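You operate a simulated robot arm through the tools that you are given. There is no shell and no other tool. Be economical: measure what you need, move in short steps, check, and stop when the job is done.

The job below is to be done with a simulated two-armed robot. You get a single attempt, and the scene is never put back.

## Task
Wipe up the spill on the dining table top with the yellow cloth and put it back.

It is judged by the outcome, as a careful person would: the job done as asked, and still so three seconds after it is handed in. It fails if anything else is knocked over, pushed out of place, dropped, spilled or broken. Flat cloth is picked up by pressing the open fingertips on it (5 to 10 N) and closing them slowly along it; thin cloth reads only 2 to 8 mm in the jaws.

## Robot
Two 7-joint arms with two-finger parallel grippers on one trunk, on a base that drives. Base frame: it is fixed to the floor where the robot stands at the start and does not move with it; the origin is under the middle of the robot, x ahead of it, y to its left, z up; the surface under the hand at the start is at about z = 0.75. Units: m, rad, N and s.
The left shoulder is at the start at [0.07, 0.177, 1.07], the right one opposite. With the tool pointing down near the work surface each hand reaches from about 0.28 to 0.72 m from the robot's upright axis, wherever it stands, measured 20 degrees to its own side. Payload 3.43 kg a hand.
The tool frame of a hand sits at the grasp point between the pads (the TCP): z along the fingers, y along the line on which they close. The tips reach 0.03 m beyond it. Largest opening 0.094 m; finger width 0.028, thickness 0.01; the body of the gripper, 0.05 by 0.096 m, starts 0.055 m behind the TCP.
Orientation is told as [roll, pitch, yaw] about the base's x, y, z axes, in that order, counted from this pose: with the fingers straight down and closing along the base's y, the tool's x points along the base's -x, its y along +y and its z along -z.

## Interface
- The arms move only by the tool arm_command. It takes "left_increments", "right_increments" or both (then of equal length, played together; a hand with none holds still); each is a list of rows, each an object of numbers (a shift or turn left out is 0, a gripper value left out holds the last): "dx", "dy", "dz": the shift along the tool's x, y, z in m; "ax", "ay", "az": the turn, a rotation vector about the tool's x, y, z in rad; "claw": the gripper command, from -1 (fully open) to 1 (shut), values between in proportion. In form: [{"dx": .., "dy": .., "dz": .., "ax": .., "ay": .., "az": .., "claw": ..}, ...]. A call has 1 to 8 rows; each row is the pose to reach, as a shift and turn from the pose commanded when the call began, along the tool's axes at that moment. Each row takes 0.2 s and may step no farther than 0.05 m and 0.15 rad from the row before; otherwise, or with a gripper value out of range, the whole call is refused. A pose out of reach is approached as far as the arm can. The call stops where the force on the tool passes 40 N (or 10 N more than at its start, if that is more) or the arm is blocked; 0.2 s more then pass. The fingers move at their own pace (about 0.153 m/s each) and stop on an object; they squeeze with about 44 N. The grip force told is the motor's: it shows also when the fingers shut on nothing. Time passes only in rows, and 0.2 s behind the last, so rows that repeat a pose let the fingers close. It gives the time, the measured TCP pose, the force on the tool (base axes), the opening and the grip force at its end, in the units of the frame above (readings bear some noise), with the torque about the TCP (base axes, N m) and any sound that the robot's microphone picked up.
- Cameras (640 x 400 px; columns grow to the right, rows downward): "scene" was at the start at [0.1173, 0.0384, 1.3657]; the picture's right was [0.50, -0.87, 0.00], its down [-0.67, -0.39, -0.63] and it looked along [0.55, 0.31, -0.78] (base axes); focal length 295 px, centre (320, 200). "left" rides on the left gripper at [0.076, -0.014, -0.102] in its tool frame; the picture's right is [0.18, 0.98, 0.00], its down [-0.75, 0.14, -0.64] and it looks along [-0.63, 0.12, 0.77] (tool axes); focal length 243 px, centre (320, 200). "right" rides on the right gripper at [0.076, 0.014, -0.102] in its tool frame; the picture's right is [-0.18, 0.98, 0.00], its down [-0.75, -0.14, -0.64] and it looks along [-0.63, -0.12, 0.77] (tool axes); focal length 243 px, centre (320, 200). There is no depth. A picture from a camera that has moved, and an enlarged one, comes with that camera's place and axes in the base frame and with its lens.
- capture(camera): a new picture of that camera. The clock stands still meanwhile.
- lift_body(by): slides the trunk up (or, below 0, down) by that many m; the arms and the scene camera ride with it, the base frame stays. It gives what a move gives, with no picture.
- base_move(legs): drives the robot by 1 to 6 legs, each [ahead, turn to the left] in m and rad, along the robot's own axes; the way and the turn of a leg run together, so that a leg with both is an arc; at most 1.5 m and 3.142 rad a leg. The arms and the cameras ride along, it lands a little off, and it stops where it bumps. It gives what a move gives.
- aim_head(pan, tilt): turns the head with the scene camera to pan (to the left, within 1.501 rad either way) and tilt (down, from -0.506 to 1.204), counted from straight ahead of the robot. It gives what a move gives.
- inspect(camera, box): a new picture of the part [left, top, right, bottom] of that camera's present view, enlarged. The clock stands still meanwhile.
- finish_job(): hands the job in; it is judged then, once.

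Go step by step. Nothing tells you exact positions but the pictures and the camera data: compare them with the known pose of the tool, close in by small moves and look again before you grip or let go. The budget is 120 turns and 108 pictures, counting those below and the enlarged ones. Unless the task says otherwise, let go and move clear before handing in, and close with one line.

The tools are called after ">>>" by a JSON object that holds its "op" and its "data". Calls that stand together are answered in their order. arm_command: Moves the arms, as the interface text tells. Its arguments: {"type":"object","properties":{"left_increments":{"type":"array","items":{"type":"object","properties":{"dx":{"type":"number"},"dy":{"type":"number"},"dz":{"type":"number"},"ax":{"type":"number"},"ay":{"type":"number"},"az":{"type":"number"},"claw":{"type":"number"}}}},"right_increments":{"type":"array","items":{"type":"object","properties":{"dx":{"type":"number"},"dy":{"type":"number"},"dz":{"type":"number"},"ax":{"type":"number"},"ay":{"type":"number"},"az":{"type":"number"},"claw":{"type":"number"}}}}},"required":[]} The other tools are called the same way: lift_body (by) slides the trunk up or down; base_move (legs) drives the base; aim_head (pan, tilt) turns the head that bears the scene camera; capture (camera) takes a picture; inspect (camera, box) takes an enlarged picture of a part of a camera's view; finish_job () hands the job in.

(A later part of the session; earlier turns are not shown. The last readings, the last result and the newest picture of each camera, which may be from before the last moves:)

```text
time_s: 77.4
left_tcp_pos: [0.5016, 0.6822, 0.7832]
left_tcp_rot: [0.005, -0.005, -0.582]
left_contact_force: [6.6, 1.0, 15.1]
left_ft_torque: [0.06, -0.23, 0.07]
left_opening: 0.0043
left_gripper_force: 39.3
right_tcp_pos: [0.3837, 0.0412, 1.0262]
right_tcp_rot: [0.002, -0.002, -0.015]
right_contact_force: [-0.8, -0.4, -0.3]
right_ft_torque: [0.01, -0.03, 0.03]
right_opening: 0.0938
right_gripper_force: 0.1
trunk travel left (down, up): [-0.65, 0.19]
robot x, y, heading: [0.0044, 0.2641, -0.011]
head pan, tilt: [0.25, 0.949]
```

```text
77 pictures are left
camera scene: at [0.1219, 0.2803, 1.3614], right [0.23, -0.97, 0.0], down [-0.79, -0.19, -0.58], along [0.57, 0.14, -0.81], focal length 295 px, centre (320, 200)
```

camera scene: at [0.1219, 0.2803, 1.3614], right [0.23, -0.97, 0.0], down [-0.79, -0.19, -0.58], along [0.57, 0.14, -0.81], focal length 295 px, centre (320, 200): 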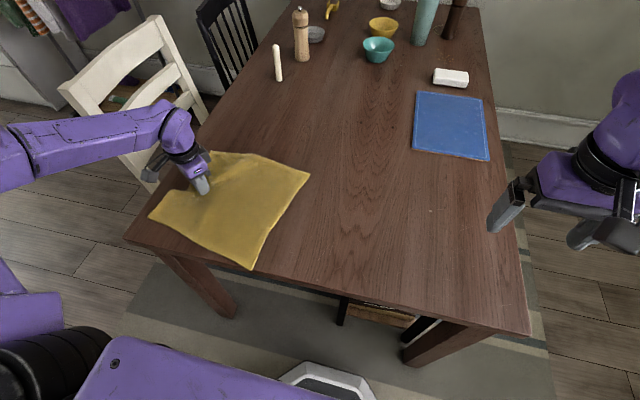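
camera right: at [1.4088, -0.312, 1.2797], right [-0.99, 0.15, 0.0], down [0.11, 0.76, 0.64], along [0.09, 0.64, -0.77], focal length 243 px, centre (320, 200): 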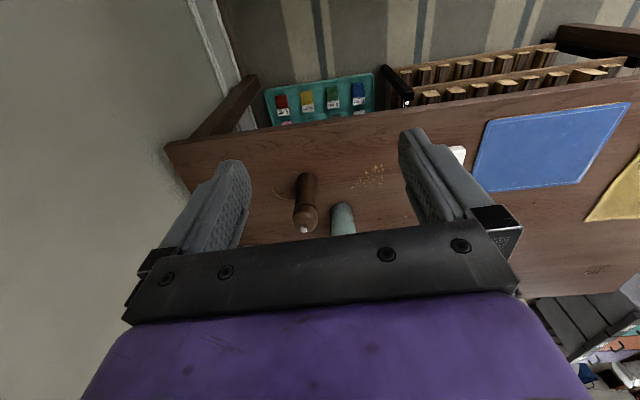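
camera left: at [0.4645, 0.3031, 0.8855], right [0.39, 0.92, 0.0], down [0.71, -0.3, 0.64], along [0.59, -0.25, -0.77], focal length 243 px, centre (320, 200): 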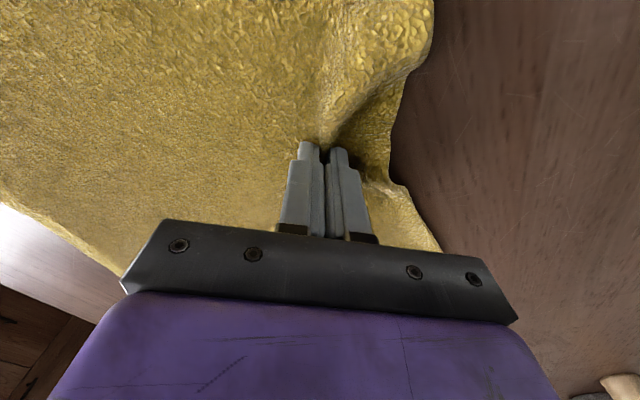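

The area has been rubbed and the cloth is still flat. I let go, rise, and move away so I can regrip the trailing right edge and draw the cloth back.

>>> {"op": "arm_command", "data": {"left_increments": [{"dz": -0.003, "claw": 0.5}, {"dz": -0.003, "claw": -0.06}, {"dz": -0.003}, {"dz": -0.04}, {"dz": -0.09}]}}

>>> {"op": "arm_command", "data": {"left_increments": [{"dx": -0.027, "dy": -0.036}, {"dx": -0.054, "dy": -0.072}, {"dx": -0.081, "dy": -0.108}, {"dx": -0.107, "dy": -0.144}]}}

>>> {"op": "capture", "data": {"camera": "scene"}}

>>> {"op": "capture", "data": {"camera": "left"}}

```text
time_s: 78.6
left_tcp_pos: [0.4989, 0.6842, 0.8711]
left_tcp_rot: [0.001, 0.0, -0.58]
left_contact_force: [-0.2, 0.0, -0.6]
left_ft_torque: [0.03, 0.01, -0.01]
left_opening: 0.0499
left_gripper_force: 0.1
right_tcp_pos: [0.3837, 0.0427, 1.0271]
right_tcp_rot: [0.0, -0.001, -0.014]
right_contact_force: [0.3, -0.1, 0.4]
right_ft_torque: [0.01, 0.01, 0.0]
right_opening: 0.0939
right_gripper_force: 0.0
trunk travel left (down, up): [-0.65, 0.19]
robot x, y, heading: [0.0008, 0.2641, -0.012]
head pan, tilt: [0.25, 0.949]
```

```text
time_s: 79.6
left_tcp_pos: [0.5116, 0.5018, 0.8732]
left_tcp_rot: [0.003, 0.001, -0.579]
left_contact_force: [0.7, 0.4, -0.3]
left_ft_torque: [0.03, 0.01, 0.02]
left_opening: 0.0499
left_gripper_force: 0.1
right_tcp_pos: [0.3845, 0.0423, 1.0263]
right_tcp_rot: [0.002, -0.001, -0.017]
right_contact_force: [0.2, -0.6, -1.1]
right_ft_torque: [0.0, -0.02, 0.02]
right_opening: 0.094
right_gripper_force: 0.0
trunk travel left (down, up): [-0.65, 0.19]
robot x, y, heading: [0.0062, 0.268, -0.013]
head pan, tilt: [0.25, 0.949]
```

```text
76 pictures are left
camera scene: at [0.1232, 0.2793, 1.3612], right [0.23, -0.97, 0.0], down [-0.79, -0.19, -0.58], along [0.57, 0.14, -0.81], focal length 295 px, centre (320, 200)
```

scene: 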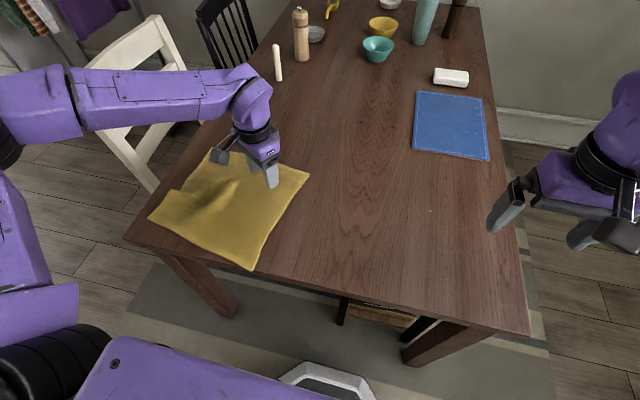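

```text
75 pictures are left
camera left: at [0.4406, 0.5333, 0.9755], right [0.39, 0.92, 0.0], down [0.71, -0.3, 0.64], along [0.59, -0.25, -0.77], focal length 243 px, centre (320, 200)
```

left: 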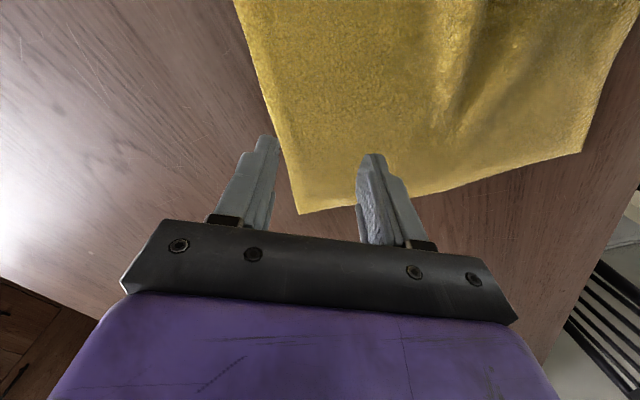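

The hand is above the cloth's right edge. I shift 2 cm toward the robot to its middle and descend to touch.

>>> {"op": "arm_command", "data": {"left_increments": [{"dx": 0.017, "dy": -0.011}, {"dx": 0.017, "dy": -0.011, "dz": 0.045}, {"dx": 0.017, "dy": -0.011, "dz": 0.08}, {"dx": 0.017, "dy": -0.011, "dz": 0.087}, {"dx": 0.017, "dy": -0.011, "dz": 0.0905}]}}

>>> {"op": "capture", "data": {"camera": "left"}}

```text
time_s: 80.8
left_tcp_pos: [0.4911, 0.5036, 0.783]
left_tcp_rot: [0.001, -0.003, -0.58]
left_contact_force: [-0.1, -1.4, 5.6]
left_ft_torque: [-0.1, -0.01, 0.04]
left_opening: 0.05
left_gripper_force: 0.1
right_tcp_pos: [0.3844, 0.0442, 1.0264]
right_tcp_rot: [0.002, -0.003, -0.016]
right_contact_force: [-0.2, -0.2, 0.8]
right_ft_torque: [0.01, -0.01, 0.0]
right_opening: 0.094
right_gripper_force: 0.0
trunk travel left (down, up): [-0.65, 0.19]
robot x, y, heading: [-0.0009, 0.2638, -0.021]
head pan, tilt: [0.25, 0.949]
```

```text
74 pictures are left
camera left: at [0.4196, 0.535, 0.886], right [0.39, 0.92, 0.0], down [0.71, -0.29, 0.64], along [0.59, -0.25, -0.76], focal length 243 px, centre (320, 200)
```

left: 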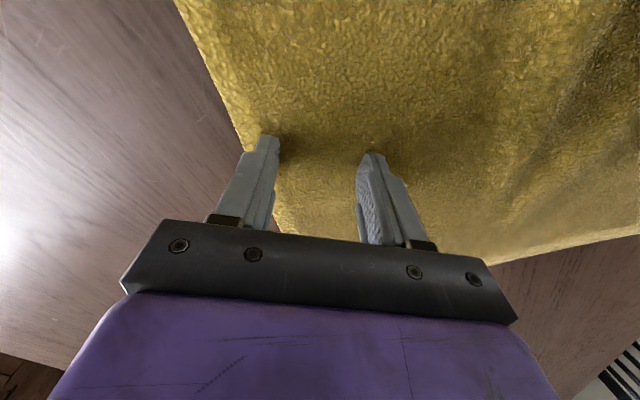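

Both tips rest on the cloth with 5.6 N. I close slowly, then draw a few centimetres back toward −y and check.

>>> {"op": "arm_command", "data": {"left_increments": [{"claw": 0.1}, {"claw": 0.3}, {"claw": 0.5}, {"claw": 0.7}, {"claw": 0.85}, {"claw": 1.0}, {"claw": 1.0}]}}

>>> {"op": "arm_command", "data": {"left_increments": [{"dz": -0.002}, {"dx": -0.034, "dy": -0.015, "dz": -0.002}, {"dx": -0.06, "dy": -0.045, "dz": -0.002}, {"dx": -0.082, "dy": -0.078, "dz": -0.002}, {"dx": -0.104, "dy": -0.111, "dz": -0.002}]}}

>>> {"op": "capture", "data": {"camera": "scene"}}

```text
time_s: 82.4
left_tcp_pos: [0.4916, 0.5037, 0.7831]
left_tcp_rot: [0.002, -0.003, -0.581]
left_contact_force: [1.0, 0.1, 11.6]
left_ft_torque: [0.03, 0.03, 0.0]
left_opening: 0.0045
left_gripper_force: 39.0
right_tcp_pos: [0.3829, 0.0435, 1.0261]
right_tcp_rot: [0.003, -0.001, -0.015]
right_contact_force: [-0.2, 0.0, -0.3]
right_ft_torque: [0.01, 0.0, 0.01]
right_opening: 0.0941
right_gripper_force: 0.0
trunk travel left (down, up): [-0.65, 0.19]
robot x, y, heading: [-0.0011, 0.2631, -0.014]
head pan, tilt: [0.25, 0.949]
```

```text
time_s: 83.6
left_tcp_pos: [0.5174, 0.3535, 0.7835]
left_tcp_rot: [0.001, -0.001, -0.58]
left_contact_force: [-0.4, 1.6, 7.3]
left_ft_torque: [0.13, -0.03, -0.02]
left_opening: 0.0046
left_gripper_force: 38.4
right_tcp_pos: [0.3844, 0.0423, 1.0268]
right_tcp_rot: [0.002, -0.001, -0.015]
right_contact_force: [-0.3, -0.5, 0.8]
right_ft_torque: [0.02, -0.01, 0.05]
right_opening: 0.094
right_gripper_force: 0.1
trunk travel left (down, up): [-0.65, 0.19]
robot x, y, heading: [-0.0016, 0.264, -0.014]
head pan, tilt: [0.25, 0.949]
```

```text
73 pictures are left
camera scene: at [0.1216, 0.28, 1.3614], right [0.23, -0.97, 0.0], down [-0.79, -0.19, -0.58], along [0.57, 0.14, -0.81], focal length 295 px, centre (320, 200)
```

scene: 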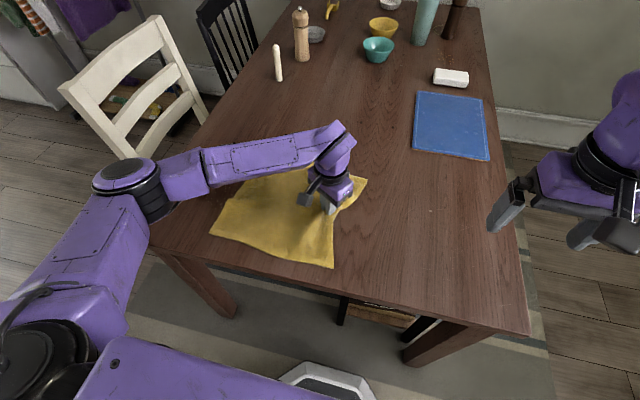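

The cloth follows nicely. I keep drawing it back, and move the right hand out of the way to its own side at the same time.

>>> {"op": "arm_command", "data": {"left_increments": [{"dx": -0.027, "dy": -0.027}, {"dx": -0.054, "dy": -0.054}, {"dx": -0.081, "dy": -0.082}, {"dx": -0.107, "dy": -0.109}], "right_increments": [{"dy": -0.045}, {"dy": -0.09}, {"dy": -0.135}, {"dy": -0.18}]}}

>>> {"op": "capture", "data": {"camera": "scene"}}

>>> {"op": "inspect", "data": {"camera": "scene", "box": [120, 130, 320, 255]}}

```text
time_s: 84.6
left_tcp_pos: [0.5469, 0.2016, 0.7829]
left_tcp_rot: [0.003, 0.0, -0.582]
left_contact_force: [1.3, -0.6, 7.6]
left_ft_torque: [0.0, -0.06, -0.01]
left_opening: 0.0043
left_gripper_force: 39.1
right_tcp_pos: [0.3861, -0.0505, 1.0042]
right_tcp_rot: [-0.002, -0.007, -0.026]
right_contact_force: [0.4, -0.1, -0.4]
right_ft_torque: [0.0, -0.03, 0.0]
right_opening: 0.0941
right_gripper_force: 0.0
right hand out of reach, approached as far as the arm can: row 2, 3, 4
trunk travel left (down, up): [-0.65, 0.19]
robot x, y, heading: [0.0029, 0.2658, -0.013]
head pan, tilt: [0.25, 0.949]
```

```text
72 pictures are left
camera scene: at [0.121, 0.2787, 1.3614], right [0.23, -0.97, 0.0], down [-0.79, -0.19, -0.58], along [0.57, 0.14, -0.81], focal length 295 px, centre (320, 200)
```

scene: 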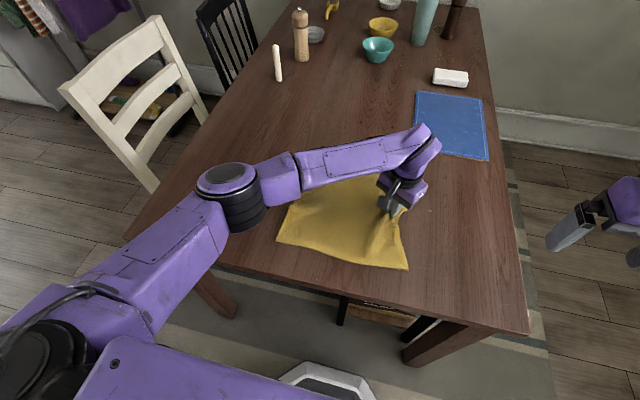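

```text
3.20 times, centred on (220, 192) of scene
camera zoom: at [0.121, 0.2787, 1.3614], right [0.23, -0.97, 0.0], down [-0.79, -0.19, -0.58], along [0.57, 0.14, -0.81], focal length 944 px, centre (640, 224)
```

zoom: 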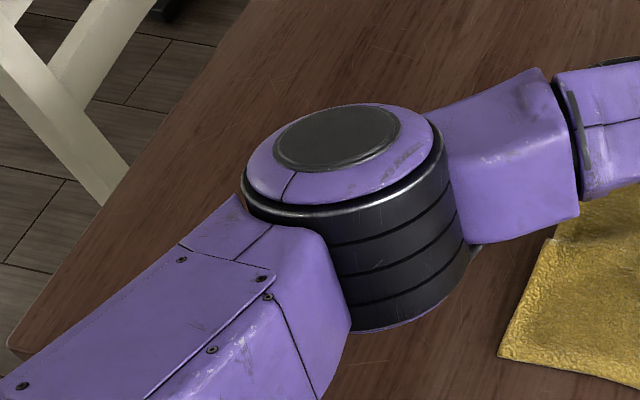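

Both cloth corners are about 13 cm left and 2.4 cm ahead of their original places. I pull by exactly that and look.

>>> {"op": "arm_command", "data": {"left_increments": [{"dx": -0.0, "dy": -0.035}, {"dx": -0.016, "dy": -0.065}, {"dx": -0.031, "dy": -0.095}, {"dx": -0.046, "dy": -0.125}]}}

>>> {"op": "capture", "data": {"camera": "scene"}}

```text
time_s: 85.6
left_tcp_pos: [0.5036, 0.0879, 0.7838]
left_tcp_rot: [0.001, 0.0, -0.583]
left_contact_force: [-0.3, -1.1, 3.5]
left_ft_torque: [-0.04, -0.01, 0.0]
left_opening: 0.0042
left_gripper_force: 39.5
left hand out of reach, approached as far as the arm can: row 4
right_tcp_pos: [0.3873, -0.0482, 1.0052]
right_tcp_rot: [0.0, -0.006, -0.023]
right_contact_force: [-0.1, -0.5, 0.1]
right_ft_torque: [0.01, 0.0, -0.03]
right_opening: 0.0942
right_gripper_force: 0.0
trunk travel left (down, up): [-0.65, 0.19]
robot x, y, heading: [-0.0003, 0.2631, -0.014]
head pan, tilt: [0.25, 0.949]
```

```text
70 pictures are left
camera scene: at [0.1222, 0.281, 1.3611], right [0.23, -0.97, 0.0], down [-0.79, -0.19, -0.58], along [0.57, 0.14, -0.81], focal length 295 px, centre (320, 200)
```

scene: 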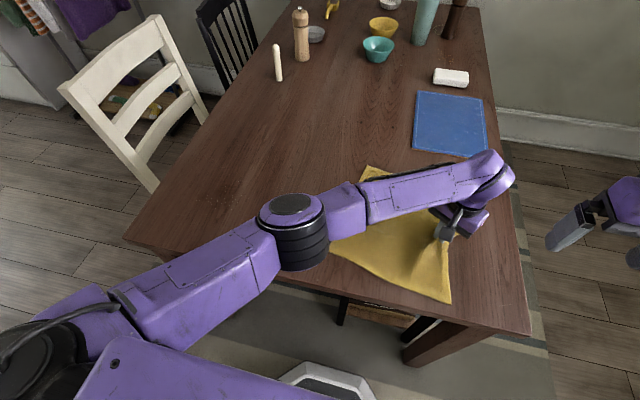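

The spill's place is now uncovered and I check it. The cloth is nearly back.

>>> {"op": "inspect", "data": {"camera": "scene", "box": [130, 120, 330, 245]}}

>>> {"op": "arm_command", "data": {"left_increments": [{"dz": -0.002, "claw": 0.5}, {"dz": -0.002, "claw": -0.06}, {"dz": -0.002}, {"dz": -0.04}, {"dz": -0.09}]}}

>>> {"op": "arm_command", "data": {"left_increments": [{"dx": 0.022, "dy": 0.042}, {"dx": 0.044, "dy": 0.084}, {"dx": 0.066, "dy": 0.126}, {"dx": 0.088, "dy": 0.168}, {"dx": 0.11, "dy": 0.21}, {"dx": 0.132, "dy": 0.252}, {"dx": 0.154, "dy": 0.294}, {"dx": 0.176, "dy": 0.336}]}}

>>> {"op": "capture", "data": {"camera": "scene"}}

```text
3.20 times, centred on (230, 182) of scene
camera zoom: at [0.1222, 0.281, 1.3611], right [0.23, -0.97, 0.0], down [-0.79, -0.19, -0.58], along [0.57, 0.14, -0.81], focal length 944 px, centre (608, 256)
```

zoom: 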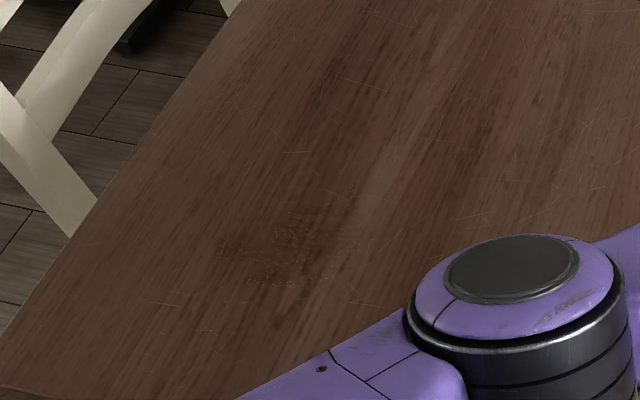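

```text
time_s: 86.8
left_tcp_pos: [0.5046, 0.0911, 0.8774]
left_tcp_rot: [0.0, -0.002, -0.581]
left_contact_force: [-0.7, 0.3, 0.6]
left_ft_torque: [0.0, -0.01, -0.01]
left_opening: 0.0498
left_gripper_force: 0.0
right_tcp_pos: [0.3873, -0.0465, 1.0044]
right_tcp_rot: [-0.002, -0.005, -0.021]
right_contact_force: [-0.4, -0.7, -0.4]
right_ft_torque: [0.01, -0.01, -0.01]
right_opening: 0.0939
right_gripper_force: 0.1
trunk travel left (down, up): [-0.65, 0.19]
robot x, y, heading: [0.0001, 0.2619, -0.013]
head pan, tilt: [0.25, 0.949]
```

```text
time_s: 88.6
left_tcp_pos: [0.5421, 0.4665, 0.8734]
left_tcp_rot: [-0.001, -0.002, -0.581]
left_contact_force: [-0.2, 0.2, 0.4]
left_ft_torque: [-0.02, -0.02, -0.01]
left_opening: 0.0496
left_gripper_force: 0.1
right_tcp_pos: [0.3874, -0.0467, 1.0057]
right_tcp_rot: [-0.003, -0.007, -0.023]
right_contact_force: [-0.5, 0.1, 0.5]
right_ft_torque: [0.0, 0.01, 0.03]
right_opening: 0.094
right_gripper_force: 0.1
trunk travel left (down, up): [-0.65, 0.19]
robot x, y, heading: [0.0031, 0.2648, -0.013]
head pan, tilt: [0.25, 0.949]
```

```text
68 pictures are left
camera scene: at [0.1223, 0.283, 1.3612], right [0.23, -0.97, 0.0], down [-0.79, -0.19, -0.58], along [0.57, 0.14, -0.81], focal length 295 px, centre (320, 200)
```

scene: 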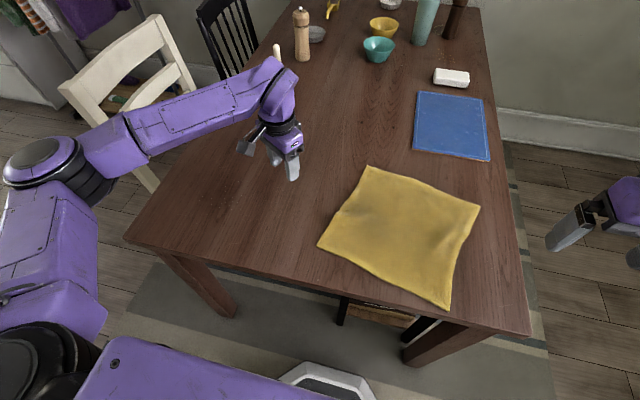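

The cloth is back but rotated by about 15°. The spill spot still shows a faint residue, so I look closely.

>>> {"op": "inspect", "data": {"camera": "scene", "box": [170, 145, 290, 220]}}

>>> {"op": "arm_command", "data": {"left_increments": [{"dx": 0.05, "dz": -0.0}, {"dx": 0.1}, {"dx": 0.13, "dy": 0.03}, {"dx": 0.15, "dy": 0.06, "dz": -0.02}, {"dx": 0.17, "dy": 0.09, "dz": -0.04}]}}

>>> {"op": "capture", "data": {"camera": "left"}}

>>> {"op": "capture", "data": {"camera": "scene"}}

```text
5.33 times, centred on (230, 182) of scene
camera zoom: at [0.1223, 0.283, 1.3612], right [0.23, -0.97, 0.0], down [-0.79, -0.19, -0.58], along [0.57, 0.14, -0.81], focal length 1574 px, centre (800, 293)
```

zoom: 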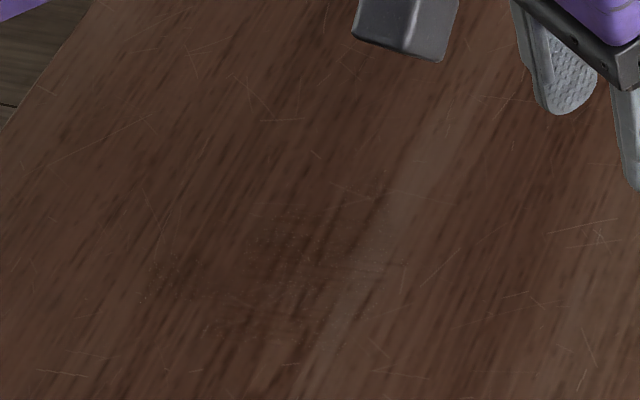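

```text
time_s: 89.8
left_tcp_pos: [0.4491, 0.6333, 0.9153]
left_tcp_rot: [0.001, 0.0, -0.584]
left_contact_force: [0.4, -0.6, -0.8]
left_ft_torque: [-0.01, -0.03, -0.02]
left_opening: 0.0497
left_gripper_force: 0.0
right_tcp_pos: [0.3874, -0.0474, 1.0056]
right_tcp_rot: [-0.003, -0.007, -0.024]
right_contact_force: [0.2, 0.3, -0.4]
right_ft_torque: [-0.02, 0.03, 0.01]
right_opening: 0.0943
right_gripper_force: 0.0
trunk travel left (down, up): [-0.65, 0.19]
robot x, y, heading: [0.0021, 0.2653, -0.017]
head pan, tilt: [0.25, 0.949]
```

```text
66 pictures are left
camera left: at [0.3776, 0.6656, 1.0176], right [0.39, 0.92, 0.0], down [0.71, -0.3, 0.64], along [0.59, -0.25, -0.77], focal length 243 px, centre (320, 200)
```

left: 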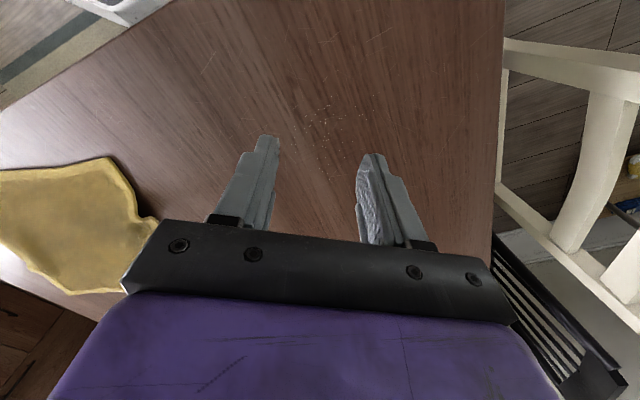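

```text
65 pictures are left
camera scene: at [0.1223, 0.282, 1.3612], right [0.23, -0.97, 0.0], down [-0.79, -0.19, -0.58], along [0.57, 0.14, -0.81], focal length 295 px, centre (320, 200)
```

scene: 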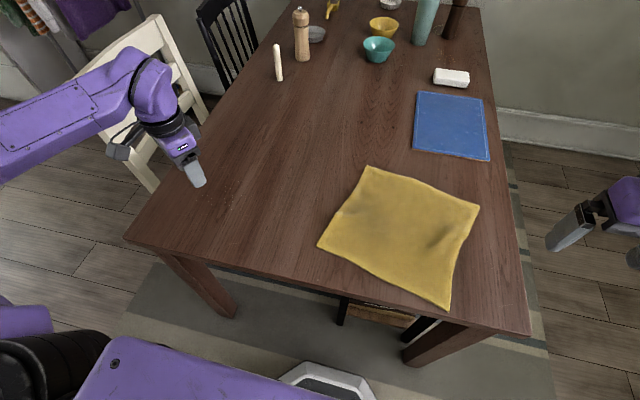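

The left camera shows small glints where the spill was, so I enlarge that.

>>> {"op": "inspect", "data": {"camera": "left", "box": [250, 60, 420, 166]}}

```text
3.76 times, centred on (335, 113) of left
camera zoom: at [0.3776, 0.6656, 1.0176], right [0.39, 0.92, 0.0], down [0.71, -0.3, 0.64], along [0.59, -0.25, -0.77], focal length 913 px, centre (264, 528)
```

zoom: 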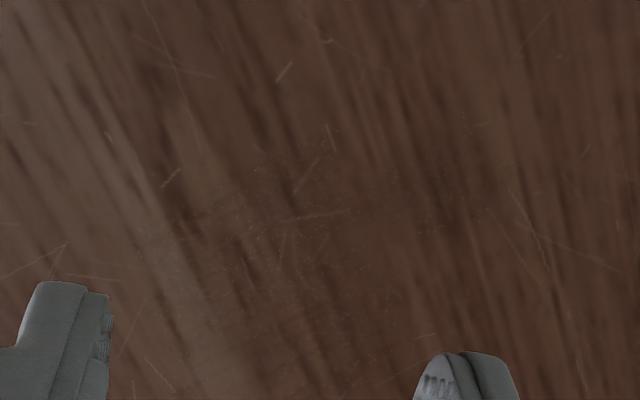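

A thin film still remains around (0.49, 0.635), so another, firmer wipe is needed. I go back to the cloth's left edge and regrip it.

>>> {"op": "arm_command", "data": {"left_increments": [{"dx": -0.034, "dy": -0.031}, {"dx": -0.068, "dy": -0.062}, {"dx": -0.103, "dy": -0.092}, {"dx": -0.137, "dy": -0.123}, {"dx": -0.172, "dy": -0.153}, {"dx": -0.206, "dy": -0.184}, {"dx": -0.24, "dy": -0.215}, {"dx": -0.2745, "dy": -0.2456}]}}

>>> {"op": "arm_command", "data": {"left_increments": [{"dz": 0.04}, {"dz": 0.08}, {"dz": 0.115}]}}

>>> {"op": "capture", "data": {"camera": "left"}}

```text
time_s: 91.6
left_tcp_pos: [0.5462, 0.2764, 0.9152]
left_tcp_rot: [0.001, 0.002, -0.581]
left_contact_force: [-0.4, -0.5, -1.7]
left_ft_torque: [0.0, 0.0, -0.04]
left_opening: 0.0499
left_gripper_force: 0.0
right_tcp_pos: [0.388, -0.0501, 1.0036]
right_tcp_rot: [-0.001, -0.001, -0.024]
right_contact_force: [1.0, 0.0, 0.6]
right_ft_torque: [0.03, 0.0, 0.04]
right_opening: 0.0939
right_gripper_force: 0.1
trunk travel left (down, up): [-0.65, 0.19]
robot x, y, heading: [0.006, 0.2629, -0.012]
head pan, tilt: [0.25, 0.949]
```

```text
time_s: 92.4
left_tcp_pos: [0.546, 0.2791, 0.798]
left_tcp_rot: [0.001, 0.0, -0.58]
left_contact_force: [0.3, 0.2, 0.3]
left_ft_torque: [0.0, -0.03, -0.04]
left_opening: 0.0498
left_gripper_force: 0.0
right_tcp_pos: [0.3884, -0.048, 1.0037]
right_tcp_rot: [-0.004, -0.004, -0.024]
right_contact_force: [-0.1, 0.8, 0.1]
right_ft_torque: [-0.01, 0.01, -0.01]
right_opening: 0.0941
right_gripper_force: 0.0
trunk travel left (down, up): [-0.65, 0.19]
robot x, y, heading: [0.0003, 0.2675, -0.013]
head pan, tilt: [0.25, 0.949]
```

```text
63 pictures are left
camera left: at [0.4733, 0.309, 0.902], right [0.39, 0.92, 0.0], down [0.71, -0.3, 0.64], along [0.59, -0.25, -0.77], focal length 243 px, centre (320, 200)
```

left: 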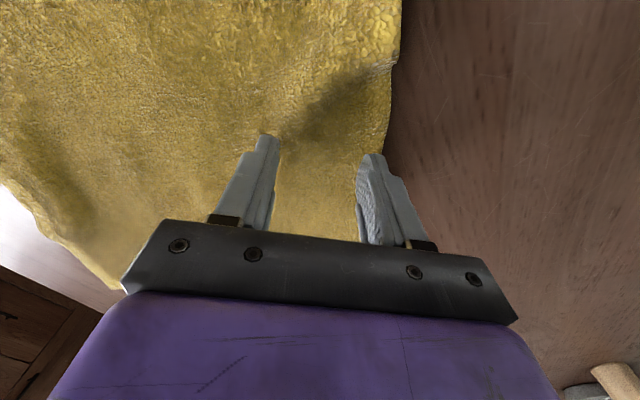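

The outer finger is right at the edge, so I shift 1.5 cm inward, press and close slowly.

>>> {"op": "arm_command", "data": {"left_increments": [{"dy": -0.015}, {"dy": -0.015, "dz": 0.008}, {"dy": -0.015, "dz": 0.0145}, {"dy": -0.015, "dz": 0.0155, "claw": 0.15}, {"dy": -0.015, "dz": 0.0155, "claw": 0.4}, {"dy": -0.015, "dz": 0.0155, "claw": 0.65}, {"dy": -0.015, "dz": 0.0155, "claw": 0.85}, {"dy": -0.015, "dz": 0.0155, "claw": 1.0}]}}

>>> {"op": "arm_command", "data": {"left_increments": [{"dz": -0.002}, {"dx": 0.026, "dy": 0.032, "dz": -0.002}, {"dx": 0.052, "dy": 0.064, "dz": -0.002}, {"dx": 0.078, "dy": 0.096, "dz": -0.002}, {"dx": 0.104, "dy": 0.128, "dz": -0.002}, {"dx": 0.13, "dy": 0.16, "dz": -0.002}, {"dx": 0.156, "dy": 0.192, "dz": -0.002}, {"dx": 0.182, "dy": 0.224, "dz": -0.002}]}}

>>> {"op": "capture", "data": {"camera": "scene"}}

```text
time_s: 94.2
left_tcp_pos: [0.5357, 0.2664, 0.7845]
left_tcp_rot: [0.0, -0.001, -0.582]
left_contact_force: [-0.5, -0.4, 2.8]
left_ft_torque: [0.03, 0.01, 0.0]
left_opening: 0.0044
left_gripper_force: 38.9
right_tcp_pos: [0.388, -0.0476, 1.0039]
right_tcp_rot: [-0.001, -0.005, -0.024]
right_contact_force: [-0.3, 0.0, 0.3]
right_ft_torque: [0.04, 0.03, 0.02]
right_opening: 0.0941
right_gripper_force: 0.1
trunk travel left (down, up): [-0.65, 0.19]
robot x, y, heading: [-0.0, 0.2679, -0.012]
head pan, tilt: [0.25, 0.949]
```

```text
time_s: 96.0
left_tcp_pos: [0.5072, 0.5549, 0.7881]
left_tcp_rot: [0.0, -0.002, -0.582]
left_contact_force: [-0.8, -0.3, -0.1]
left_ft_torque: [0.03, 0.01, 0.02]
left_opening: 0.0045
left_gripper_force: 38.9
right_tcp_pos: [0.3882, -0.0466, 1.0048]
right_tcp_rot: [-0.001, -0.006, -0.026]
right_contact_force: [0.4, 0.3, -0.6]
right_ft_torque: [0.02, -0.01, -0.02]
right_opening: 0.0943
right_gripper_force: 0.1
trunk travel left (down, up): [-0.65, 0.19]
robot x, y, heading: [0.0026, 0.2618, -0.011]
head pan, tilt: [0.25, 0.949]
```

```text
62 pictures are left
camera scene: at [0.1221, 0.2826, 1.3612], right [0.23, -0.97, 0.0], down [-0.79, -0.19, -0.58], along [0.57, 0.14, -0.81], focal length 295 px, centre (320, 200)
```

scene: 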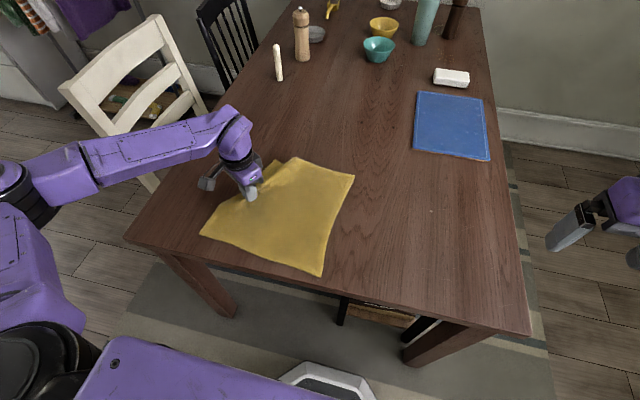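

The cloth follows again. I move over the patch and scrub it in a tight zigzag, pressing about 10 N.

>>> {"op": "arm_command", "data": {"left_increments": [{"dx": 0.0305, "dy": 0.0338, "dz": 0.004}, {"dx": 0.064, "dy": 0.0118, "dz": 0.006}, {"dx": 0.036, "dy": 0.0422, "dz": 0.006}, {"dx": 0.0053, "dy": 0.0683, "dz": 0.006}, {"dx": 0.0442, "dy": 0.0547, "dz": 0.006}, {"dx": 0.0804, "dy": 0.0369, "dz": 0.006}, {"dx": 0.0525, "dy": 0.0672, "dz": 0.006}, {"dx": 0.0217, "dy": 0.0933, "dz": 0.006}]}}

>>> {"op": "arm_command", "data": {"left_increments": [{"dx": 0.0389, "dy": -0.0136}, {"dx": 0.0751, "dy": -0.0313}, {"dx": 0.0471, "dy": -0.001}, {"dx": 0.0137, "dy": 0.0209}, {"dx": 0.0362, "dy": -0.0177}, {"dx": 0.0587, "dy": -0.0564}, {"dx": 0.0197, "dy": -0.0428}, {"dx": -0.0192, "dy": -0.0293}]}}

>>> {"op": "arm_command", "data": {"left_increments": [{"dx": 0.028, "dy": -0.0303}, {"dx": 0.0614, "dy": -0.0522}, {"dx": 0.0708, "dy": -0.0105}, {"dx": 0.0885, "dy": 0.0256}, {"dx": 0.054, "dy": 0.0004}, {"dx": 0.0196, "dy": -0.0248}, {"dx": 0.029, "dy": 0.0169}, {"dx": 0.0467, "dy": 0.053}]}}

>>> {"op": "capture", "data": {"camera": "scene"}}

```text
time_s: 97.8
left_tcp_pos: [0.5379, 0.6394, 0.7828]
left_tcp_rot: [0.003, -0.002, -0.579]
left_contact_force: [-5.8, -3.3, 14.8]
left_ft_torque: [-0.05, 0.14, 0.03]
left_opening: 0.0045
left_gripper_force: 39.4
right_tcp_pos: [0.3856, -0.0506, 1.0032]
right_tcp_rot: [0.0, -0.007, -0.022]
right_contact_force: [0.1, -0.7, 0.6]
right_ft_torque: [-0.03, 0.01, 0.0]
right_opening: 0.094
right_gripper_force: 0.0
trunk travel left (down, up): [-0.65, 0.19]
robot x, y, heading: [0.0001, 0.2665, -0.015]
head pan, tilt: [0.25, 0.949]
```

```text
time_s: 99.6
left_tcp_pos: [0.536, 0.6058, 0.783]
left_tcp_rot: [0.002, 0.0, -0.579]
left_contact_force: [-3.9, -1.2, 14.6]
left_ft_torque: [0.02, 0.1, 0.02]
left_opening: 0.0044
left_gripper_force: 38.8
right_tcp_pos: [0.3851, -0.0493, 1.0043]
right_tcp_rot: [0.0, -0.007, -0.021]
right_contact_force: [0.7, 0.1, -0.3]
right_ft_torque: [0.03, -0.02, -0.03]
right_opening: 0.094
right_gripper_force: 0.1
trunk travel left (down, up): [-0.65, 0.19]
robot x, y, heading: [0.0019, 0.2641, -0.015]
head pan, tilt: [0.25, 0.949]
```

```text
time_s: 101.4
left_tcp_pos: [0.5304, 0.6764, 0.7835]
left_tcp_rot: [0.003, -0.002, -0.582]
left_contact_force: [0.0, -10.5, 26.3]
left_ft_torque: [-0.32, -0.04, -0.03]
left_opening: 0.0044
left_gripper_force: 38.8
right_tcp_pos: [0.3864, -0.0513, 1.005]
right_tcp_rot: [0.002, -0.007, -0.023]
right_contact_force: [0.8, -0.4, 0.1]
right_ft_torque: [-0.03, 0.01, -0.03]
right_opening: 0.0941
right_gripper_force: 0.1
trunk travel left (down, up): [-0.65, 0.19]
robot x, y, heading: [0.003, 0.2671, -0.016]
head pan, tilt: [0.25, 0.949]
```

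```text
61 pictures are left
camera scene: at [0.1191, 0.2768, 1.3618], right [0.23, -0.97, 0.0], down [-0.79, -0.19, -0.58], along [0.57, 0.14, -0.81], focal length 295 px, centre (320, 200)
```

scene: 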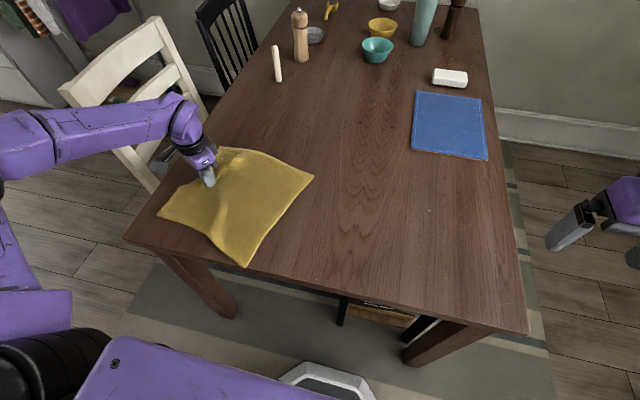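

The scrub is done at 10–25 N. I release, rise, and move over the trailing edge with the wrist pre-turned, so I can twist the cloth straight while drawing it back.

>>> {"op": "arm_command", "data": {"left_increments": [{"dz": -0.003, "claw": 0.5}, {"dz": -0.003, "claw": -0.06}, {"dz": -0.004}, {"dz": -0.04}, {"dz": -0.08}]}}

>>> {"op": "arm_command", "data": {"left_increments": [{"dx": -0.015, "dy": -0.042, "az": 0.075}, {"dx": -0.03, "dy": -0.084, "az": 0.15}, {"dx": -0.045, "dy": -0.126, "az": 0.225}, {"dx": -0.06, "dy": -0.168, "az": 0.3}]}}

>>> {"op": "capture", "data": {"camera": "scene"}}

>>> {"op": "capture", "data": {"camera": "left"}}

```text
time_s: 102.6
left_tcp_pos: [0.5287, 0.6773, 0.8587]
left_tcp_rot: [-0.001, 0.0, -0.582]
left_contact_force: [-0.5, 0.2, -0.5]
left_ft_torque: [-0.05, -0.02, 0.01]
left_opening: 0.0498
left_gripper_force: 0.1
right_tcp_pos: [0.3862, -0.0474, 1.0039]
right_tcp_rot: [0.0, -0.006, -0.025]
right_contact_force: [0.1, 0.5, 0.3]
right_ft_torque: [0.0, -0.01, -0.04]
right_opening: 0.0938
right_gripper_force: 0.0
trunk travel left (down, up): [-0.65, 0.19]
robot x, y, heading: [0.0022, 0.2606, -0.012]
head pan, tilt: [0.25, 0.949]
```

```text
time_s: 103.6
left_tcp_pos: [0.4884, 0.5043, 0.8594]
left_tcp_rot: [0.001, 0.002, -0.882]
left_contact_force: [-0.5, -0.9, -0.7]
left_ft_torque: [-0.02, 0.0, -0.02]
left_opening: 0.0499
left_gripper_force: 0.1
right_tcp_pos: [0.3873, -0.0488, 1.0039]
right_tcp_rot: [0.0, -0.005, -0.025]
right_contact_force: [0.1, -1.2, -0.2]
right_ft_torque: [0.02, 0.01, -0.01]
right_opening: 0.0941
right_gripper_force: 0.0
trunk travel left (down, up): [-0.65, 0.19]
robot x, y, heading: [0.0017, 0.2641, -0.015]
head pan, tilt: [0.25, 0.949]
```

```text
60 pictures are left
camera scene: at [0.1229, 0.2794, 1.3612], right [0.23, -0.97, 0.0], down [-0.79, -0.19, -0.58], along [0.57, 0.14, -0.81], focal length 295 px, centre (320, 200)
```

scene: 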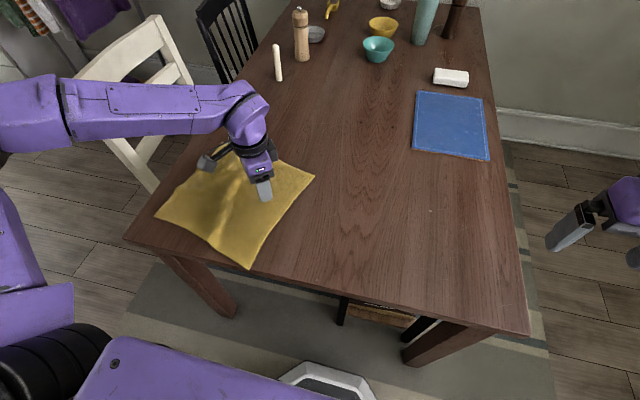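

```text
59 pictures are left
camera left: at [0.4287, 0.5541, 0.9616], right [0.64, 0.77, 0.0], down [0.59, -0.49, 0.64], along [0.49, -0.41, -0.77], focal length 243 px, centre (320, 200)
```

left: 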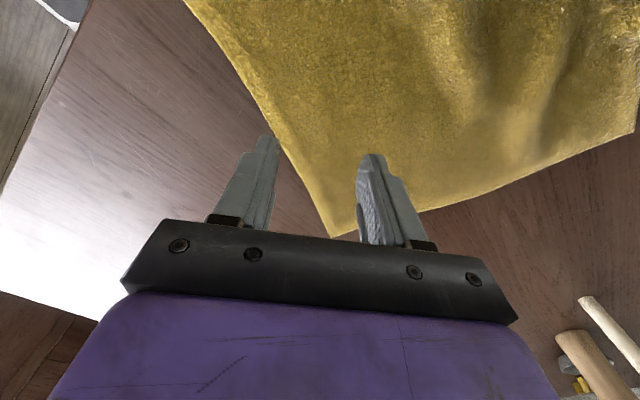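

I descend close to the cloth to see exactly where the fingers will land.

>>> {"op": "arm_command", "data": {"left_increments": [{"dz": 0.035}, {"dz": 0.064}]}}

>>> {"op": "capture", "data": {"camera": "left"}}

```text
time_s: 104.2
left_tcp_pos: [0.49, 0.5032, 0.7966]
left_tcp_rot: [-0.001, 0.001, -0.882]
left_contact_force: [0.2, -0.6, -0.1]
left_ft_torque: [0.0, 0.0, -0.05]
left_opening: 0.0493
left_gripper_force: 0.1
right_tcp_pos: [0.3886, -0.048, 1.004]
right_tcp_rot: [-0.003, -0.003, -0.023]
right_contact_force: [0.1, -0.3, 0.1]
right_ft_torque: [0.02, -0.01, 0.04]
right_opening: 0.0939
right_gripper_force: 0.1
trunk travel left (down, up): [-0.65, 0.19]
robot x, y, heading: [0.0034, 0.2645, -0.014]
head pan, tilt: [0.25, 0.949]
```

```text
58 pictures are left
camera left: at [0.4298, 0.5537, 0.8982], right [0.64, 0.77, 0.0], down [0.59, -0.49, 0.64], along [0.49, -0.41, -0.77], focal length 243 px, centre (320, 200)
```

left: 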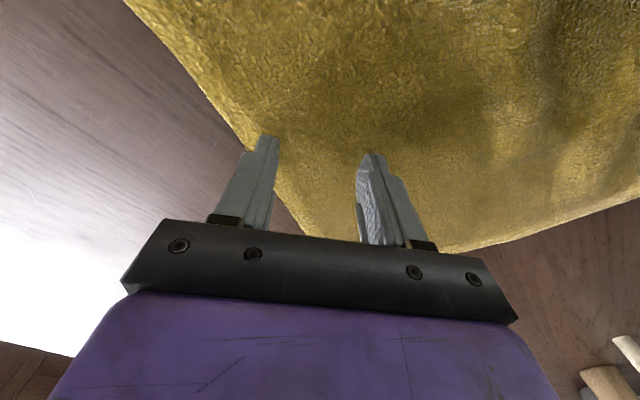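

One finger is at the edge; I shift 1.5 cm toward the cloth, press and close slowly.

>>> {"op": "arm_command", "data": {"left_increments": [{"dy": 0.015}, {"dy": 0.015, "dz": 0.008}, {"dy": 0.015, "dz": 0.0138}, {"dy": 0.015, "dz": 0.0145, "claw": 0.15}, {"dy": 0.015, "dz": 0.0145, "claw": 0.4}, {"dy": 0.015, "dz": 0.0145, "claw": 0.65}, {"dy": 0.015, "dz": 0.0145, "claw": 0.85}, {"dy": 0.015, "dz": 0.0145, "claw": 1.0}]}}

>>> {"op": "capture", "data": {"camera": "left"}}

```text
time_s: 106.0
left_tcp_pos: [0.4984, 0.5139, 0.7839]
left_tcp_rot: [0.004, -0.001, -0.883]
left_contact_force: [1.7, -0.7, 18.5]
left_ft_torque: [0.04, -0.05, -0.01]
left_opening: 0.0051
left_gripper_force: 39.3
right_tcp_pos: [0.3867, -0.0488, 1.0061]
right_tcp_rot: [0.001, -0.007, -0.025]
right_contact_force: [-0.3, -0.5, 0.2]
right_ft_torque: [0.02, 0.0, -0.02]
right_opening: 0.094
right_gripper_force: 0.2
trunk travel left (down, up): [-0.65, 0.19]
robot x, y, heading: [0.0012, 0.2674, -0.013]
head pan, tilt: [0.25, 0.949]
```

```text
57 pictures are left
camera left: at [0.4385, 0.5637, 0.8854], right [0.64, 0.77, 0.0], down [0.59, -0.49, 0.64], along [0.5, -0.41, -0.77], focal length 243 px, centre (320, 200)
```

left: 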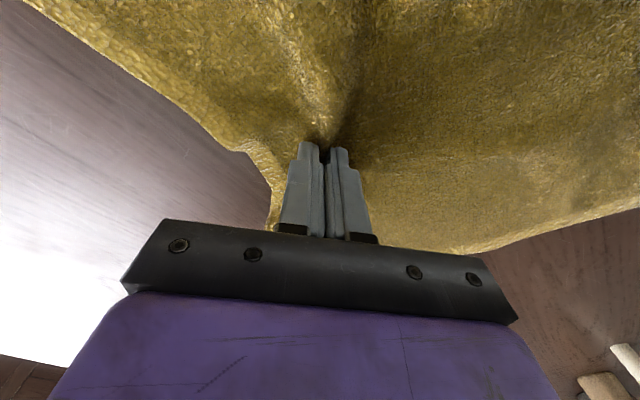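

Held at 5 mm. I drag it back toward −y and +x while twisting it straight.

>>> {"op": "arm_command", "data": {"left_increments": [{"dz": -0.004}, {"dx": -0.0345, "dy": -0.0098, "dz": -0.004, "az": -0.03}, {"dx": -0.069, "dy": -0.0196, "dz": -0.004, "az": -0.06}, {"dx": -0.1035, "dy": -0.0294, "dz": -0.004, "az": -0.09}, {"dx": -0.138, "dy": -0.0392, "dz": -0.004, "az": -0.12}, {"dx": -0.1725, "dy": -0.049, "dz": -0.004, "az": -0.15}]}}

>>> {"op": "capture", "data": {"camera": "scene"}}

```text
time_s: 107.4
left_tcp_pos: [0.5745, 0.3486, 0.7868]
left_tcp_rot: [-0.001, 0.0, -0.731]
left_contact_force: [0.1, 0.3, 0.8]
left_ft_torque: [0.03, -0.03, -0.1]
left_opening: 0.0046
left_gripper_force: 39.1
right_tcp_pos: [0.3884, -0.0476, 1.0044]
right_tcp_rot: [0.0, -0.003, -0.025]
right_contact_force: [0.3, 0.1, 1.0]
right_ft_torque: [0.03, 0.03, 0.0]
right_opening: 0.0938
right_gripper_force: 0.0
trunk travel left (down, up): [-0.65, 0.19]
robot x, y, heading: [-0.0019, 0.2644, -0.013]
head pan, tilt: [0.25, 0.949]
```

```text
56 pictures are left
camera scene: at [0.1233, 0.2801, 1.3612], right [0.23, -0.97, 0.0], down [-0.79, -0.19, -0.58], along [0.57, 0.14, -0.81], focal length 295 px, centre (320, 200)
```

scene: 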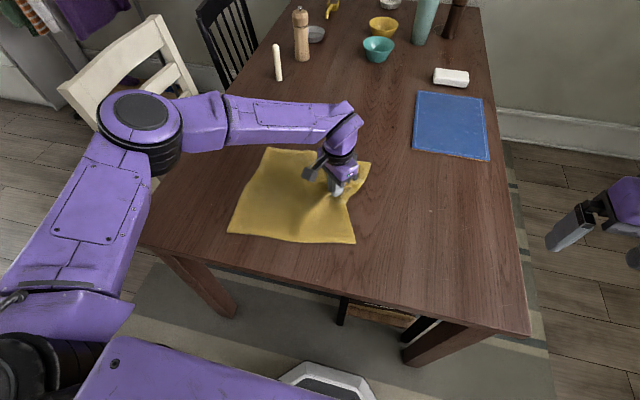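

Now the cloth is slightly over-rotated the other way (8°) and needs about (−0.04, −0.25). I keep pulling with a small counter-twist, and stop midway to check.

>>> {"op": "arm_command", "data": {"left_increments": [{"dx": -0.0213, "dy": -0.031, "az": 0.015}, {"dx": -0.0427, "dy": -0.0625, "az": 0.03}, {"dx": -0.064, "dy": -0.094, "az": 0.045}, {"dx": -0.0853, "dy": -0.125, "az": 0.06}]}}

>>> {"op": "capture", "data": {"camera": "scene"}}

```text
time_s: 108.4
left_tcp_pos: [0.5522, 0.1983, 0.787]
left_tcp_rot: [0.002, 0.002, -0.791]
left_contact_force: [-0.2, 0.0, -0.6]
left_ft_torque: [0.03, -0.02, -0.02]
left_opening: 0.0046
left_gripper_force: 38.8
right_tcp_pos: [0.3884, -0.0482, 1.0032]
right_tcp_rot: [0.001, -0.005, -0.027]
right_contact_force: [-0.2, -0.6, 0.0]
right_ft_torque: [0.04, 0.0, -0.01]
right_opening: 0.0941
right_gripper_force: 0.1
trunk travel left (down, up): [-0.65, 0.19]
robot x, y, heading: [0.0015, 0.2661, -0.012]
head pan, tilt: [0.25, 0.949]
```

```text
55 pictures are left
camera scene: at [0.1226, 0.2791, 1.3612], right [0.23, -0.97, 0.0], down [-0.79, -0.19, -0.58], along [0.57, 0.14, -0.81], focal length 295 px, centre (320, 200)
```

scene: 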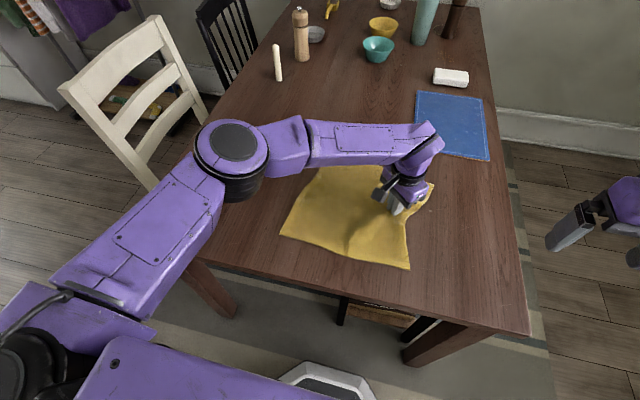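

The cloth is straight now, and needs about (−0.035, −0.124) more. I make that pull.

>>> {"op": "arm_command", "data": {"left_increments": [{"dx": -0.0095, "dy": -0.0325}, {"dx": -0.0255, "dy": -0.062}, {"dx": -0.042, "dy": -0.0915}, {"dx": -0.058, "dy": -0.1206}]}}

>>> {"op": "capture", "data": {"camera": "scene"}}

>>> {"op": "inspect", "data": {"camera": "scene", "box": [150, 130, 310, 230]}}

```text
time_s: 109.4
left_tcp_pos: [0.5105, 0.0891, 0.7856]
left_tcp_rot: [0.0, 0.0, -0.79]
left_contact_force: [-0.3, -1.4, 0.0]
left_ft_torque: [-0.01, -0.01, -0.04]
left_opening: 0.0046
left_gripper_force: 38.8
left hand out of reach, approached as far as the arm can: row 4
right_tcp_pos: [0.3867, -0.0473, 1.0047]
right_tcp_rot: [-0.004, -0.006, -0.023]
right_contact_force: [-0.6, 0.1, -0.1]
right_ft_torque: [0.0, 0.0, 0.0]
right_opening: 0.0938
right_gripper_force: 0.0
trunk travel left (down, up): [-0.65, 0.19]
robot x, y, heading: [0.003, 0.2625, -0.013]
head pan, tilt: [0.25, 0.949]
```

```text
54 pictures are left
camera scene: at [0.1229, 0.2813, 1.3612], right [0.23, -0.97, 0.0], down [-0.79, -0.19, -0.58], along [0.57, 0.14, -0.81], focal length 295 px, centre (320, 200)
```

scene: 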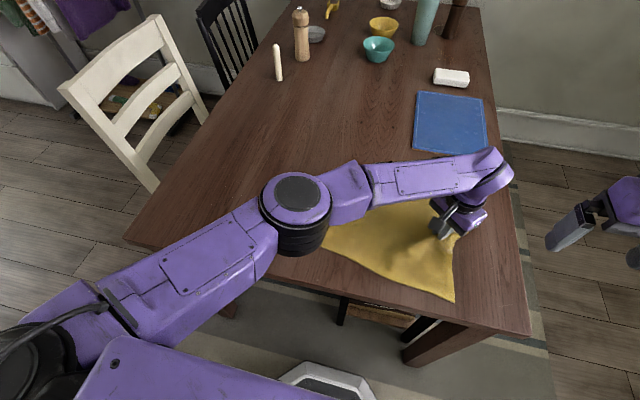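

```text
4.00 times, centred on (230, 180) of scene
camera zoom: at [0.1229, 0.2813, 1.3612], right [0.23, -0.97, 0.0], down [-0.79, -0.19, -0.58], along [0.57, 0.14, -0.81], focal length 1180 px, centre (680, 280)
```

zoom: 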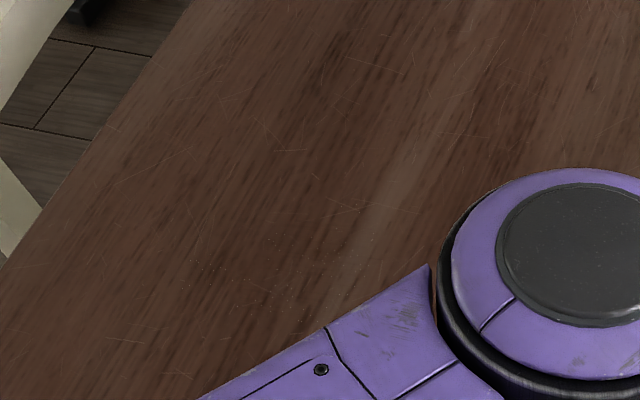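

The spill spot now looks nearly clean. I release the cloth, rise and move the arm back to check the spot and the cloth.

>>> {"op": "arm_command", "data": {"left_increments": [{"claw": 0.5}, {"claw": -0.06}, {"dz": -0.002}, {"dz": -0.04}, {"dz": -0.09}]}}

>>> {"op": "arm_command", "data": {"left_increments": [{"dx": 0.028, "dy": 0.038}, {"dx": 0.056, "dy": 0.076}, {"dx": 0.084, "dy": 0.114}, {"dx": 0.112, "dy": 0.152}, {"dx": 0.14, "dy": 0.19}, {"dx": 0.168, "dy": 0.228}, {"dx": 0.196, "dy": 0.266}, {"dx": 0.224, "dy": 0.304}]}}

>>> {"op": "capture", "data": {"camera": "scene"}}

>>> {"op": "inspect", "data": {"camera": "scene", "box": [170, 145, 290, 220]}}

```text
time_s: 110.6
left_tcp_pos: [0.5071, 0.0909, 0.8749]
left_tcp_rot: [-0.001, -0.001, -0.79]
left_contact_force: [0.4, 0.3, 1.7]
left_ft_torque: [-0.01, -0.03, 0.06]
left_opening: 0.0499
left_gripper_force: 0.0
right_tcp_pos: [0.3876, -0.0485, 1.0041]
right_tcp_rot: [-0.001, -0.005, -0.025]
right_contact_force: [-0.6, 0.2, 0.0]
right_ft_torque: [0.01, -0.05, -0.02]
right_opening: 0.0941
right_gripper_force: 0.1
trunk travel left (down, up): [-0.65, 0.19]
robot x, y, heading: [0.0031, 0.2675, -0.013]
head pan, tilt: [0.25, 0.949]
```

```text
time_s: 112.4
left_tcp_pos: [0.5658, 0.4676, 0.875]
left_tcp_rot: [0.0, -0.001, -0.793]
left_contact_force: [-0.7, 0.1, -0.6]
left_ft_torque: [0.01, 0.04, 0.0]
left_opening: 0.0499
left_gripper_force: 0.1
right_tcp_pos: [0.3864, -0.0465, 1.0053]
right_tcp_rot: [-0.004, -0.005, -0.023]
right_contact_force: [0.6, 0.3, 0.5]
right_ft_torque: [0.01, -0.04, -0.01]
right_opening: 0.094
right_gripper_force: 0.0
trunk travel left (down, up): [-0.65, 0.19]
robot x, y, heading: [0.0011, 0.2653, -0.014]
head pan, tilt: [0.25, 0.949]
```

```text
52 pictures are left
camera scene: at [0.1225, 0.283, 1.3612], right [0.23, -0.97, 0.0], down [-0.79, -0.19, -0.58], along [0.57, 0.14, -0.81], focal length 295 px, centre (320, 200)
```

scene: 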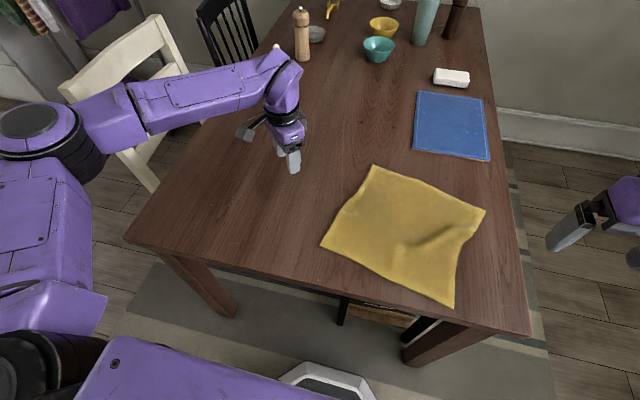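

```text
5.33 times, centred on (230, 182) of scene
camera zoom: at [0.1225, 0.283, 1.3612], right [0.23, -0.97, 0.0], down [-0.79, -0.19, -0.58], along [0.57, 0.14, -0.81], focal length 1574 px, centre (800, 293)
```

zoom: 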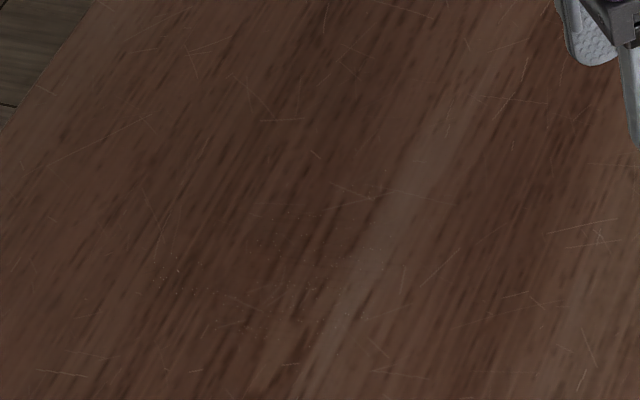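

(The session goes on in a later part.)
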